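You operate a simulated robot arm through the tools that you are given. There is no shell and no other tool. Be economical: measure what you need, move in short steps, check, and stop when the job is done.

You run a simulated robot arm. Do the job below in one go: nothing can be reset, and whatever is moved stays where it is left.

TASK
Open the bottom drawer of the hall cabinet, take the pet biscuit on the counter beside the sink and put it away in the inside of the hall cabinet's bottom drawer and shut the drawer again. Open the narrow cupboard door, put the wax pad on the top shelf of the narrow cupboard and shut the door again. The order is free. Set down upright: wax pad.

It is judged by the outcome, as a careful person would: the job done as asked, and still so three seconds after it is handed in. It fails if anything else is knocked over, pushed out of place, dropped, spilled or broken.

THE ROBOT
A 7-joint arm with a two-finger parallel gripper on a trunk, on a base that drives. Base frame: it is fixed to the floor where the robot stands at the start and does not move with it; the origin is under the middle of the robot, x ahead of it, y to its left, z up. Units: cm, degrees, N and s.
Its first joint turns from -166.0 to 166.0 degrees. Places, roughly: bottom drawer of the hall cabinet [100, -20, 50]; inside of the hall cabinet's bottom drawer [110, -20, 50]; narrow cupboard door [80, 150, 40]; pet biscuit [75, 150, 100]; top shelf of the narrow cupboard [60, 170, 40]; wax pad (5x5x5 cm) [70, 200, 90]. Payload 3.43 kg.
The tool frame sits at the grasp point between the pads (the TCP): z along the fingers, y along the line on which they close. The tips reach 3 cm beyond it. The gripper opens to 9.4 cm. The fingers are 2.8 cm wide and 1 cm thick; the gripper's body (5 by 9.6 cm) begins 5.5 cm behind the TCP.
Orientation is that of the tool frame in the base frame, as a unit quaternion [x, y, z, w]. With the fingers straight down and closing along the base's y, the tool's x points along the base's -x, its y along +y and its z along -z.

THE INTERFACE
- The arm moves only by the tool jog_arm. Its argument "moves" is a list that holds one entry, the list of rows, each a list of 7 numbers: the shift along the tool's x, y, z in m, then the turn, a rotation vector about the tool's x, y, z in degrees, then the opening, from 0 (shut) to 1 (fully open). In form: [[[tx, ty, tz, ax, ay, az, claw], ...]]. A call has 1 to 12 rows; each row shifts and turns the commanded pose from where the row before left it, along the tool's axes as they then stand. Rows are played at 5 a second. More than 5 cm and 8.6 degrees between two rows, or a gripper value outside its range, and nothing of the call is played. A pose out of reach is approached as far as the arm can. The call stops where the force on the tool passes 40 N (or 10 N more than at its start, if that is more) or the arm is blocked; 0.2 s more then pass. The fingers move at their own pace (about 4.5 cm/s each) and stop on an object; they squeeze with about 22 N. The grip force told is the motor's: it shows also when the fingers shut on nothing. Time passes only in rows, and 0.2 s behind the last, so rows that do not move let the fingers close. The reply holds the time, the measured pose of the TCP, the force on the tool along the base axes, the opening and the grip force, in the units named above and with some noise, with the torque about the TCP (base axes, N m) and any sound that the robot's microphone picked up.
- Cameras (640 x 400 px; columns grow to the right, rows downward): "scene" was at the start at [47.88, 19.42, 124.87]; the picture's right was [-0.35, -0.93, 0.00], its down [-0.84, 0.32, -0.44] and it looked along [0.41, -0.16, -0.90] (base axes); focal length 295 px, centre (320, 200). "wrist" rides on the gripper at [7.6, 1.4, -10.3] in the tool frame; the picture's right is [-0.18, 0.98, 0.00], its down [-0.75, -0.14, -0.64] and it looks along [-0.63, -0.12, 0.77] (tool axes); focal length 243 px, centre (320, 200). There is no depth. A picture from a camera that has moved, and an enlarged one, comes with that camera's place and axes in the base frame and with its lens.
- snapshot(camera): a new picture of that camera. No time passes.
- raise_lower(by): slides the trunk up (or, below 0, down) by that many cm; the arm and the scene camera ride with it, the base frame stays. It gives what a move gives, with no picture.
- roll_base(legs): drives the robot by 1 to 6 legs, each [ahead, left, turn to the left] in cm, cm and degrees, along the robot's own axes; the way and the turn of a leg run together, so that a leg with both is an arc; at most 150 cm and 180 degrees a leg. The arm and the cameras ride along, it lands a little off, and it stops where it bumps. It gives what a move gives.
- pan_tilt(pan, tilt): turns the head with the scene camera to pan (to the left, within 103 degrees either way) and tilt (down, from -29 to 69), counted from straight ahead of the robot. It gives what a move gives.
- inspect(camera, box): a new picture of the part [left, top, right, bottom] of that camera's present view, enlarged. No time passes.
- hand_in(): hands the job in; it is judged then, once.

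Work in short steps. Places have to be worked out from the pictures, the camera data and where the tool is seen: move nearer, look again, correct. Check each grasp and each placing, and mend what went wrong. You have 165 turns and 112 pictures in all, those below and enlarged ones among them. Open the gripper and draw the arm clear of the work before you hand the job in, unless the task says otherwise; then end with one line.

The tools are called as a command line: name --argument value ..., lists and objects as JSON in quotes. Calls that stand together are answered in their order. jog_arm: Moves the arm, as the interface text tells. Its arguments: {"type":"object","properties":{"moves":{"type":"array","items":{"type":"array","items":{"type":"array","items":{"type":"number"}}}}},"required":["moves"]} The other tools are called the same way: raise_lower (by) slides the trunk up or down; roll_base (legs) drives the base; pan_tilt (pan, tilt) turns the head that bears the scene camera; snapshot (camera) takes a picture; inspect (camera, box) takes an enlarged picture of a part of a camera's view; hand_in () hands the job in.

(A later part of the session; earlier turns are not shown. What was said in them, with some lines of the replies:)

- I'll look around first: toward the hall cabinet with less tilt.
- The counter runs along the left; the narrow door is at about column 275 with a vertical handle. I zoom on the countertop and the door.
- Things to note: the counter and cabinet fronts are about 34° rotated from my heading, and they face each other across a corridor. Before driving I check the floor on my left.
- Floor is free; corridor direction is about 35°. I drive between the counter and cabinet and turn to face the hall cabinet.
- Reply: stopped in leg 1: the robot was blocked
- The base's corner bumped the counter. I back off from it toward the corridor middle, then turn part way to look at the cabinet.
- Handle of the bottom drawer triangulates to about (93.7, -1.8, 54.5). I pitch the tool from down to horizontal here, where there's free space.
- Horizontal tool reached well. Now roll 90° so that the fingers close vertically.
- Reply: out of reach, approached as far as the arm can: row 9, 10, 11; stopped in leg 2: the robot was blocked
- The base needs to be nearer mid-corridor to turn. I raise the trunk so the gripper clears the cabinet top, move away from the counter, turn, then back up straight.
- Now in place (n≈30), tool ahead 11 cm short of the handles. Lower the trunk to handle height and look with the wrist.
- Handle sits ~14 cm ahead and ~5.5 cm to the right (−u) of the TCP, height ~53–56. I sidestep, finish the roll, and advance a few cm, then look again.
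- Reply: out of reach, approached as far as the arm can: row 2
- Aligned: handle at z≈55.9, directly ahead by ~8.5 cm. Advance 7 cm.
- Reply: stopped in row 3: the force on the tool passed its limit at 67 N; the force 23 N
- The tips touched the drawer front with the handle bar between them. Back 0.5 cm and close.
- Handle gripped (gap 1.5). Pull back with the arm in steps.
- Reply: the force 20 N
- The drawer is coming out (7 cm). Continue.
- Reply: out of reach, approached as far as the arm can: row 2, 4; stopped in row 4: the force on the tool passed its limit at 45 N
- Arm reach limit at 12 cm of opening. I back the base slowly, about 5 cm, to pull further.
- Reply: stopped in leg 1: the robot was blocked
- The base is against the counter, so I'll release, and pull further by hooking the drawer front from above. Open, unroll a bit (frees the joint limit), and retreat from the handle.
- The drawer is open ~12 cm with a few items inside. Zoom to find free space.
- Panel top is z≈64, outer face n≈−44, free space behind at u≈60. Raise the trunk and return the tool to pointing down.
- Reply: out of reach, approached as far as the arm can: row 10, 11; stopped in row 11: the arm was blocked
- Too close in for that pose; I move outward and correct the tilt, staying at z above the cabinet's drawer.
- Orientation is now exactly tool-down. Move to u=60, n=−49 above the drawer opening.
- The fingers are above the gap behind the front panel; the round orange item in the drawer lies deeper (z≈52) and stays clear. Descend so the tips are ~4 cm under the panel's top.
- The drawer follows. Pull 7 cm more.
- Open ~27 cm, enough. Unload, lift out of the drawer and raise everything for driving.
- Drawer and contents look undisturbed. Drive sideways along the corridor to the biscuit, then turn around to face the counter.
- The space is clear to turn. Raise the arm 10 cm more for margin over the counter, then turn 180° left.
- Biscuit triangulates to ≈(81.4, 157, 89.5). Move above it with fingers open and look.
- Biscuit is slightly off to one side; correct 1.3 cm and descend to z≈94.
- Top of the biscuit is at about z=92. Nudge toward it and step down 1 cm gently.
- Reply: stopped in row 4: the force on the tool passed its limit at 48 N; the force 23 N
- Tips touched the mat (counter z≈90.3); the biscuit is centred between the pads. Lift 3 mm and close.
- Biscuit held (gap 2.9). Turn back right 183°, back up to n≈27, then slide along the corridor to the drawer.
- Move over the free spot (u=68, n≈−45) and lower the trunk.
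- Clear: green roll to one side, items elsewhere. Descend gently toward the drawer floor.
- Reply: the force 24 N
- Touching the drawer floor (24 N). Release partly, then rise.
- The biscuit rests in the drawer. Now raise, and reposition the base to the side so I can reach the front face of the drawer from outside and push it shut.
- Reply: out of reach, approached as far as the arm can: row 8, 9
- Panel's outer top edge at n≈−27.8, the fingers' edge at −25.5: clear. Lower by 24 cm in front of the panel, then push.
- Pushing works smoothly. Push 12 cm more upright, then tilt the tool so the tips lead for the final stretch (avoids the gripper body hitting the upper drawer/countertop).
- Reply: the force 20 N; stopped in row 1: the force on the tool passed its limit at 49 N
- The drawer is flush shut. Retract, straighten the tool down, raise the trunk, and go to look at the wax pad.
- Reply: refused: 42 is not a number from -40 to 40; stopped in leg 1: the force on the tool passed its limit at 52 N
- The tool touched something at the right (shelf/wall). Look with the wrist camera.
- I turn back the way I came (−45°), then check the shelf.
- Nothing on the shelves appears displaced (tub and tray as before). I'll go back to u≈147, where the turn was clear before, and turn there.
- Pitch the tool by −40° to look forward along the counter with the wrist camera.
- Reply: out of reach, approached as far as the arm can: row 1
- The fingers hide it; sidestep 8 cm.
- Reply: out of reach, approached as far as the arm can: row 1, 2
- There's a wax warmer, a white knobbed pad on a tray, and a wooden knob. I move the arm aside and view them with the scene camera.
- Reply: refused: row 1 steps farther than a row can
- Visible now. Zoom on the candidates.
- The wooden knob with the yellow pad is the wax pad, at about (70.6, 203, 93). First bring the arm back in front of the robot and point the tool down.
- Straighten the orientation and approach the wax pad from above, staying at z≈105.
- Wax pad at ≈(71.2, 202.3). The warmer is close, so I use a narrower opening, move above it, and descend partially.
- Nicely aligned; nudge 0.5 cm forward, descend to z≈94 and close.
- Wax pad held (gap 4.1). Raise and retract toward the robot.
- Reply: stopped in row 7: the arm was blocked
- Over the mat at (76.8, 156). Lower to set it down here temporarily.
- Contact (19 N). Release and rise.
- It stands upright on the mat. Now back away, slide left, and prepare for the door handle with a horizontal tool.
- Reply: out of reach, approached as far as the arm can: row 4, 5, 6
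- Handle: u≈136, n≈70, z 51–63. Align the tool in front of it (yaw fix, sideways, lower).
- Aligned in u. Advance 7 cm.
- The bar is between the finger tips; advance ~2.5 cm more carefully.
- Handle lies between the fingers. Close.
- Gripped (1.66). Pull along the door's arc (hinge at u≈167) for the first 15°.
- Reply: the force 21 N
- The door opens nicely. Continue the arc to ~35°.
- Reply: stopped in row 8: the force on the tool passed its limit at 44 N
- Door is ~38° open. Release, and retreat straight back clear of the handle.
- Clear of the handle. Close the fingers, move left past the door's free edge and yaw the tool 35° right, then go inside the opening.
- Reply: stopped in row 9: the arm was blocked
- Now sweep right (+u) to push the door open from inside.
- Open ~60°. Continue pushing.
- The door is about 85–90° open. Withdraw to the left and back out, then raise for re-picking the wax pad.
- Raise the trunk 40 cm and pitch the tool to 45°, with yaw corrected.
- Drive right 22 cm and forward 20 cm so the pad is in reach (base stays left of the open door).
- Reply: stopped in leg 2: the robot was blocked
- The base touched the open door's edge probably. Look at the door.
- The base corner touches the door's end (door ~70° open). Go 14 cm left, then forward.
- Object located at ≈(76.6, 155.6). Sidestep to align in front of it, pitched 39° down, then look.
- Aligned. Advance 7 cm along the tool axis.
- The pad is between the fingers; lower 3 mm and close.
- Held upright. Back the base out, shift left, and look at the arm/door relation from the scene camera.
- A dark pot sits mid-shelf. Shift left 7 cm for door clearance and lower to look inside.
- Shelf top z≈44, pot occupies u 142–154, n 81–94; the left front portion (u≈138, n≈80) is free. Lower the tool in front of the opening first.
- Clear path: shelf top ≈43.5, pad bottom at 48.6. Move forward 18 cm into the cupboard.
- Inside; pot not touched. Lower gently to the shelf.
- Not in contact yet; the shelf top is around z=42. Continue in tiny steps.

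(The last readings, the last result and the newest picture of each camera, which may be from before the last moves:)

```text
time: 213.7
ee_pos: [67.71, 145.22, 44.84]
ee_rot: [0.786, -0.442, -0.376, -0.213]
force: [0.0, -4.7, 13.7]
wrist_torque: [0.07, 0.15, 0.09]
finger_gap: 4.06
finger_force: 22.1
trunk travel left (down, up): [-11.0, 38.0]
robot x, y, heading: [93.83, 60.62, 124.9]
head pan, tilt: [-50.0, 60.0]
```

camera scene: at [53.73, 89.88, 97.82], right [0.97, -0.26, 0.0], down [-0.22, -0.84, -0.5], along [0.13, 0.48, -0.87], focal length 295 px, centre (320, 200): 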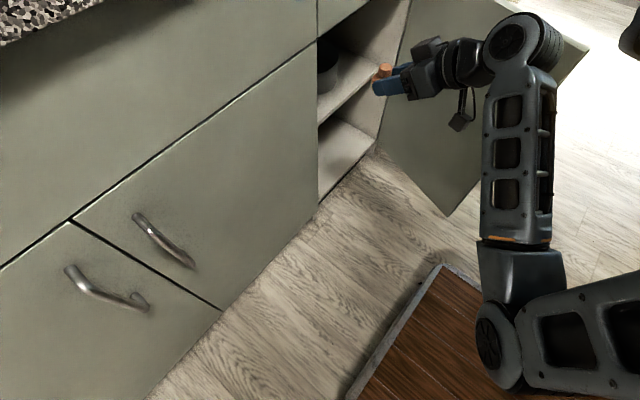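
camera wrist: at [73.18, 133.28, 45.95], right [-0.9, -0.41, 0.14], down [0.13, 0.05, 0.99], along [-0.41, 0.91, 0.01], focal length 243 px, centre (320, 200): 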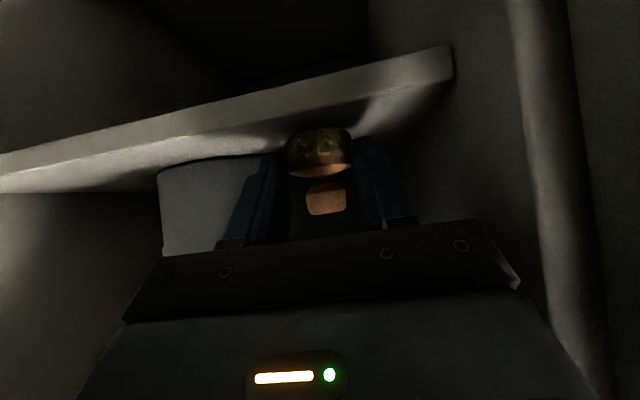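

Contact with the shelf. Release and withdraw along the tool axis.

jog_arm --moves '[[[0, 0, 0, 0, 0, 0, 0.65], [0, 0, 0, 0, 0, 0, 0.65], [0, 0, 0, 0, 0, 0, 0.65], [0, 0, 0, 0, 0, 0, 0.65], [0, 0, -0.02, 0, 0, 0, 0.65], [0, 0, -0.03, 0, 0, 0, 0.65], [0.0188, 0, -0.0233, 0, 0, 0, 0.65], [0.0251, 0, -0.0311, 0, 0, 0, 0.65], [0.0251, 0, -0.0311, 0, 0, 0, 0.65], [0.0251, 0, -0.0311, 0, 0, 0, 0.65]]]'

snapshot --camera "wrist"

```text
time: 215.9
ee_pos: [77.71, 128.71, 47.82]
ee_rot: [0.786, -0.442, -0.376, -0.212]
force: [0.4, -0.8, -1.4]
wrist_torque: [-0.03, -0.02, 0.03]
finger_gap: 6.12
finger_force: 0.1
trunk travel left (down, up): [-11.0, 38.0]
robot x, y, heading: [94.03, 61.31, 125.1]
head pan, tilt: [-50.0, 60.0]
```

```text
18 pictures are left
camera wrist: at [83.04, 117.1, 48.24], right [-0.9, -0.41, 0.14], down [0.13, 0.05, 0.99], along [-0.41, 0.91, 0.01], focal length 243 px, centre (320, 200)
```

wrist: 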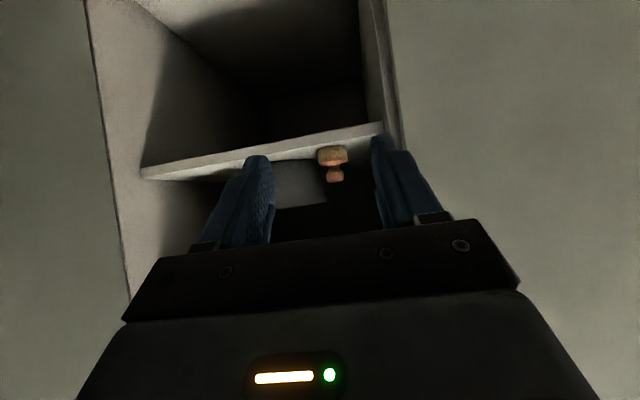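

inspect --camera "wrist" --box '[250, 110, 410, 210]'

```text
4.00 times, centred on (330, 160) of wrist
camera zoom: at [83.04, 117.1, 48.24], right [-0.9, -0.41, 0.14], down [0.13, 0.05, 0.99], along [-0.41, 0.91, 0.01], focal length 970 px, centre (280, 360)
```

zoom: 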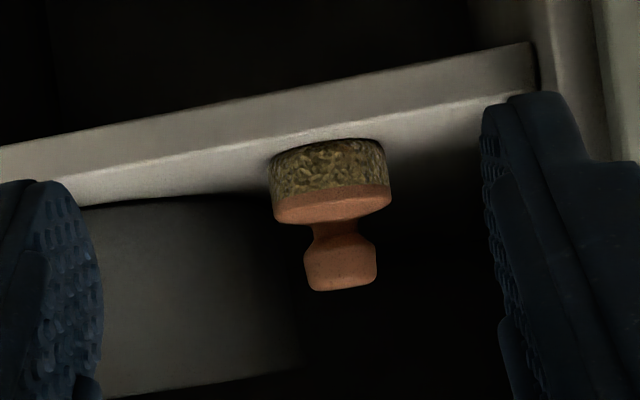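

The wax pad stands upright on the shelf, clear of the edge. Now raise above the door's height and turn the tool down, to reach over the door and push it shut from its outer side.

raise_lower --by 36

jog_arm --moves '[[[0, 0, 0, 0, 8.2, 0, 0], [0, 0, 0, 0, 8.2, 0, 0], [0, 0, 0, 0, 8.2, 0, 0], [0, 0, 0, 0, 8.2, 0, 0], [0, 0, 0, 0, 8.2, 0, 0], [0, 0, 0, 0, 8.2, 0, 0], [0, 0, 0, 0, 2, 0, 0]]]'

pan_tilt --pan -60 --tilt 55

snapshot --camera "scene"

```text
time: 219.4
ee_pos: [77.72, 128.81, 83.65]
ee_rot: [0.786, -0.443, -0.375, -0.212]
force: [-0.1, -0.3, 0.0]
wrist_torque: [-0.01, -0.02, 0.0]
finger_gap: 6.15
finger_force: 0.0
trunk travel left (down, up): [-47.0, 2.0]
robot x, y, heading: [94.44, 61.12, 125.1]
head pan, tilt: [-50.0, 60.0]
```

```text
time: 221.0
ee_pos: [77.62, 128.94, 83.9]
ee_rot: [0.872, -0.49, 0.001, 0.0]
force: [0.5, 0.8, 0.4]
wrist_torque: [0.03, 0.02, 0.01]
finger_gap: 0.0
finger_force: 21.4
trunk travel left (down, up): [-47.0, 2.0]
robot x, y, heading: [94.13, 61.37, 125.0]
head pan, tilt: [-50.0, 60.0]
```

```text
time: 221.7
ee_pos: [77.63, 128.87, 83.72]
ee_rot: [0.871, -0.492, 0.001, -0.001]
force: [-0.1, 0.2, 0.2]
wrist_torque: [0.02, -0.02, 0.01]
finger_gap: 0.0
finger_force: 22.1
trunk travel left (down, up): [-47.0, 2.0]
robot x, y, heading: [94.24, 61.33, 125.3]
head pan, tilt: [-60.0, 55.0]
```

```text
16 pictures are left
camera scene: at [55.05, 89.99, 134.42], right [0.91, -0.42, 0.0], down [-0.34, -0.74, -0.57], along [0.24, 0.52, -0.82], focal length 295 px, centre (320, 200)
```

scene: 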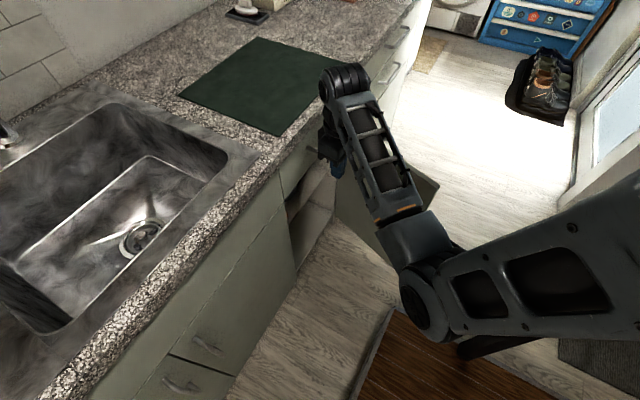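

The door's free edge is at about (u 157, n 40). Move over the door to its outer side at (u≈170, n≈44), then lower.

jog_arm --moves '[[[0.0185, -0.042, 0, 0, 0, 0, 0], [0.0185, -0.042, 0, 0, 0, 0, 0], [0.0185, -0.042, 0, 0, 0, 0, 0], [0.0185, -0.042, 0, 0, 0, 0, 0], [0.0185, -0.042, 0, 0, 0, 0, 0], [0.0185, -0.042, 0, 0, 0, 0, 0], [0.0185, -0.042, 0, 0, 0, 0, 0], [0.0185, -0.042, 0, 0, 0, 0, 0]]]'

snapshot --camera "wrist"

```text
time: 223.5
ee_pos: [114.07, 133.57, 83.81]
ee_rot: [0.872, -0.49, 0.0, 0.0]
force: [0.0, -0.2, 0.2]
wrist_torque: [0.0, -0.03, -0.03]
finger_gap: 0.0
finger_force: 21.4
trunk travel left (down, up): [-47.0, 2.0]
robot x, y, heading: [93.51, 61.12, 125.0]
head pan, tilt: [-60.0, 55.0]
```

```text
15 pictures are left
camera wrist: at [116.83, 126.43, 94.13], right [-0.94, -0.35, 0.0], down [-0.27, 0.72, 0.64], along [-0.23, 0.6, -0.77], focal length 243 px, centre (320, 200)
```

wrist: 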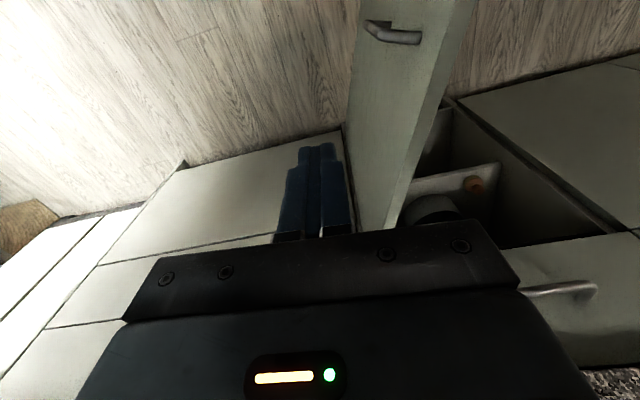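

The tool is on the outer side of the door; both the pot and wax pad are visible and fine. Lower to z≈68 and push along the arc.

raise_lower --by -15.8

jog_arm --moves '[[[-0.001, 0.031, 0, 0, 0, 0, 0], [-0.001, 0.031, 0, 0, 0, 0, 0], [-0.001, 0.031, 0, 0, 0, 0, 0], [-0.0102, 0.035, 0, 0, 0, 0, 0], [-0.0102, 0.035, 0, 0, 0, 0, 0]]]'

snapshot --camera "wrist"

```text
time: 225.3
ee_pos: [114.06, 133.62, 68.04]
ee_rot: [0.871, -0.491, 0.002, 0.0]
force: [-0.1, 0.2, 0.0]
wrist_torque: [0.02, 0.01, 0.02]
finger_gap: 0.02
finger_force: 22.0
trunk travel left (down, up): [-31.2, 17.8]
robot x, y, heading: [93.93, 61.02, 125.3]
head pan, tilt: [-60.0, 55.0]
```

```text
time: 226.5
ee_pos: [99.08, 127.31, 67.98]
ee_rot: [0.871, -0.491, 0.001, 0.001]
force: [0.0, -0.6, -0.1]
wrist_torque: [0.01, -0.02, 0.01]
finger_gap: 0.0
finger_force: 22.6
trunk travel left (down, up): [-31.2, 17.8]
robot x, y, heading: [94.38, 61.13, 125.5]
head pan, tilt: [-60.0, 55.0]
```

```text
14 pictures are left
camera wrist: at [101.74, 120.01, 78.28], right [-0.94, -0.35, 0.0], down [-0.27, 0.72, 0.64], along [-0.22, 0.6, -0.77], focal length 243 px, centre (320, 200)
```

wrist: 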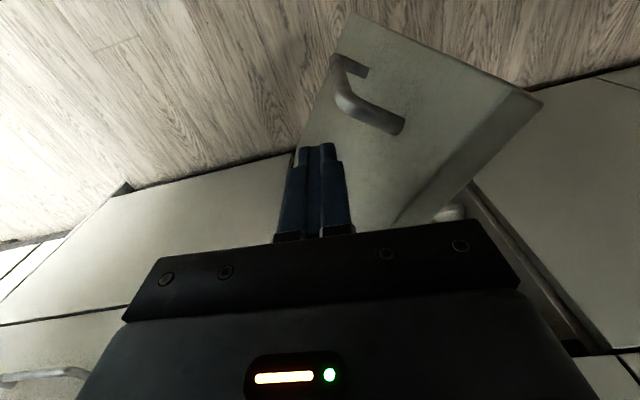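

The door is swinging shut ahead of the finger. Continue the arc.

jog_arm --moves '[[[-0.0203, 0.034, 0, 0, 0, 0, 0], [-0.0203, 0.034, 0, 0, 0, 0, 0], [-0.0278, 0.0275, 0, 0, 0, 0, 0], [-0.0278, 0.0275, 0, 0, 0, 0, 0], [-0.0222, 0.0135, 0, 0, 0, 0, 0]]]'

snapshot --camera "wrist"

```text
time: 227.7
ee_pos: [81.06, 130.31, 67.98]
ee_rot: [0.871, -0.491, 0.002, -0.001]
force: [0.0, 0.6, -0.1]
wrist_torque: [0.03, 0.0, 0.05]
finger_gap: 0.0
finger_force: 22.2
trunk travel left (down, up): [-31.2, 17.8]
robot x, y, heading: [93.81, 61.53, 125.4]
head pan, tilt: [-60.0, 55.0]
```

```text
13 pictures are left
camera wrist: at [83.78, 123.15, 78.28], right [-0.94, -0.35, 0.0], down [-0.27, 0.72, 0.64], along [-0.22, 0.6, -0.77], focal length 243 px, centre (320, 200)
```

wrist: 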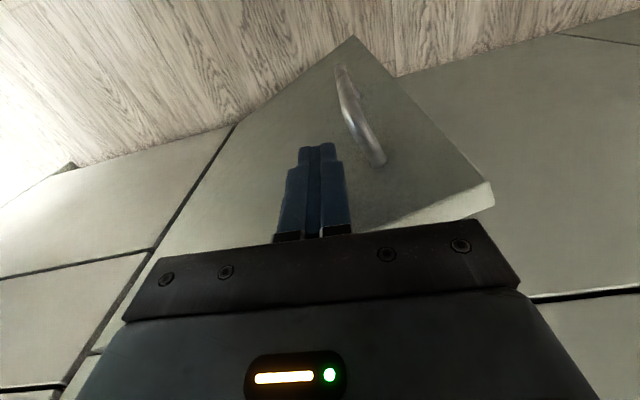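

Door ~22° from shut. Back off 2 cm, lower 2 cm, tilt so the tips lead, then push straight in.

jog_arm --moves '[[[0.02, -0.005, 0, 0, 0, 0, 0], [0, 0, 0.02, 0, -8, 0, 0], [0, 0, 0, 0, -8, 0, 0], [0, 0, 0, 0, -8, 0, 0], [0, 0, 0, 0, -8, 0, 0], [0, 0, 0, 0, -8, 0, 0], [0, 0, 0, 0, -5, 0, 0]]]'

jog_arm --moves '[[[-0.0141, 0, 0.0141, 0, 0, 0, 0], [-0.0141, 0, 0.0141, 0, 0, 0, 0], [-0.0141, 0, 0.0141, 0, 0, 0, 0], [-0.0141, 0, 0.0141, 0, 0, 0, 0], [-0.0071, 0, 0.0071, 0, 0, 0, 0]]]'

snapshot --camera "wrist"

```text
time: 229.3
ee_pos: [82.55, 128.86, 66.05]
ee_rot: [0.805, -0.453, -0.333, -0.189]
force: [0.5, -0.3, -0.2]
wrist_torque: [0.01, -0.02, -0.03]
finger_gap: 0.01
finger_force: 22.6
trunk travel left (down, up): [-31.2, 17.8]
robot x, y, heading: [93.93, 61.14, 125.2]
head pan, tilt: [-60.0, 55.0]
```

```text
time: 230.5
ee_pos: [77.94, 136.51, 65.92]
ee_rot: [0.806, -0.453, -0.333, -0.188]
force: [-0.1, 0.6, -0.3]
wrist_torque: [-0.01, 0.02, 0.0]
finger_gap: 0.02
finger_force: 21.7
trunk travel left (down, up): [-31.2, 17.8]
robot x, y, heading: [94.03, 61.08, 125.3]
head pan, tilt: [-60.0, 55.0]
```

```text
12 pictures are left
camera wrist: at [83.34, 124.9, 67.84], right [-0.91, -0.4, 0.13], down [0.08, 0.14, 0.99], along [-0.41, 0.91, -0.1], focal length 243 px, centre (320, 200)
```

wrist: 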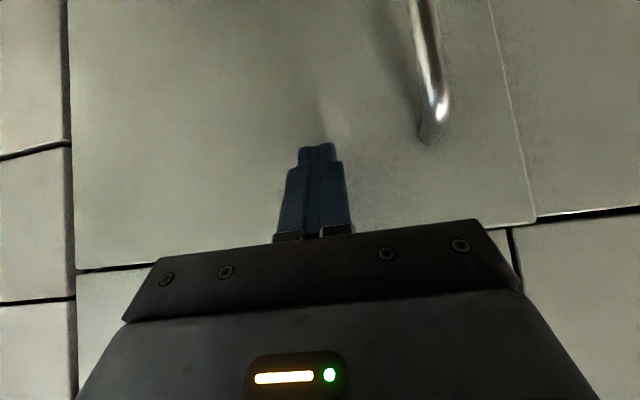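

Nearly shut. Push until it stops.

jog_arm --moves '[[[-0.0071, 0, 0.0071, 0, 0, 0, 0], [-0.0071, 0, 0.0071, 0, 0, 0, 0], [-0.0071, 0, 0.0071, 0, 0, 0, 0], [-0.0035, 0, 0.0035, 0, 0, 0, 0], [-0.0035, 0, 0.0035, 0, 0, 0, 0], [-0.0035, 0, 0.0035, 0, 0, 0, 0], [-0.0035, 0, 0.0035, 0, 0, 0, 0]]]'

snapshot --camera "wrist"

```text
time: 231.5
ee_pos: [76.59, 139.12, 65.69]
ee_rot: [0.806, -0.455, -0.33, -0.187]
force: [2.6, -3.8, 2.1]
wrist_torque: [0.01, -0.03, 0.0]
finger_gap: 0.0
finger_force: 21.8
trunk travel left (down, up): [-31.2, 17.8]
robot x, y, heading: [94.08, 61.16, 125.2]
head pan, tilt: [-60.0, 55.0]
stopped in row 5: the force on the tool passed its limit at 46 N (the readings are from after the stop); the commanded pose is now the measured one
```

```text
11 pictures are left
camera wrist: at [81.9, 127.6, 67.74], right [-0.91, -0.39, 0.13], down [0.07, 0.15, 0.99], along [-0.41, 0.91, -0.11], focal length 243 px, centre (320, 200)
```

wrist: 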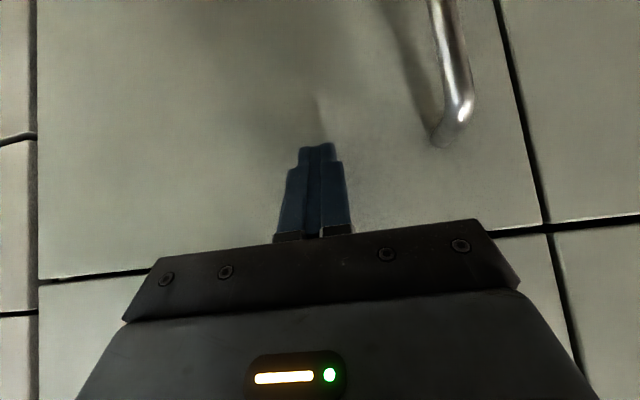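

The door is flush shut, with even gaps. Retreat the arm and check the final scene.

jog_arm --moves '[[[0.02, 0, -0.02, 0, 0, 0, 0], [0.025, 0, -0.025, 0, 0, 0, 0.5], [0.025, 0, -0.025, 0, 0, 0, 1], [0, 0, 0, 0, 0, 0, 1]]]'

pan_tilt --pan -35 --tilt 40

snapshot --camera "scene"

```text
time: 232.5
ee_pos: [81.45, 130.85, 65.83]
ee_rot: [0.806, -0.455, -0.33, -0.186]
force: [-0.2, 0.5, -0.3]
wrist_torque: [0.04, -0.01, 0.0]
finger_gap: 6.73
finger_force: 0.1
trunk travel left (down, up): [-31.2, 17.8]
robot x, y, heading: [93.97, 61.68, 125.1]
head pan, tilt: [-60.0, 55.0]
```

```text
time: 233.4
ee_pos: [81.47, 131.01, 65.96]
ee_rot: [0.806, -0.455, -0.33, -0.186]
force: [0.1, 0.1, -0.4]
wrist_torque: [0.03, 0.02, -0.01]
finger_gap: 9.4
finger_force: 0.1
trunk travel left (down, up): [-31.2, 17.8]
robot x, y, heading: [93.96, 60.89, 125.1]
head pan, tilt: [-35.0, 40.0]
```

```text
10 pictures are left
camera scene: at [52.03, 91.91, 120.68], right [1.0, 0.0, 0.0], down [0.0, -0.64, -0.77], along [0.0, 0.77, -0.64], focal length 295 px, centre (320, 200)
```

scene: 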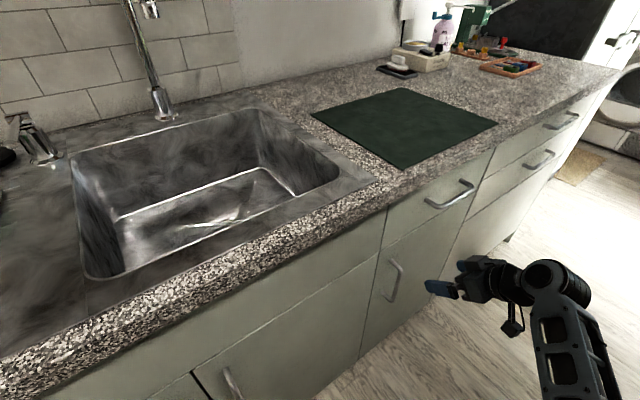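

The door is shut and the counter is tidy. The biscuit is in the closed drawer, the gripper is open and the arm is clear, so I'm handing in.

hand_in

```text
The job is handed in.
```

I put the pet biscuit in the hall cabinet's bottom drawer and the wax pad upright on the narrow cupboard's top shelf, then shut both the drawer and the door. While turning, the tool bumped something near the wall shelves, probably a shelf edge. The base also touched the counter and the open cupboard door. Nothing looked moved in the pictures I took after the shelf bump.
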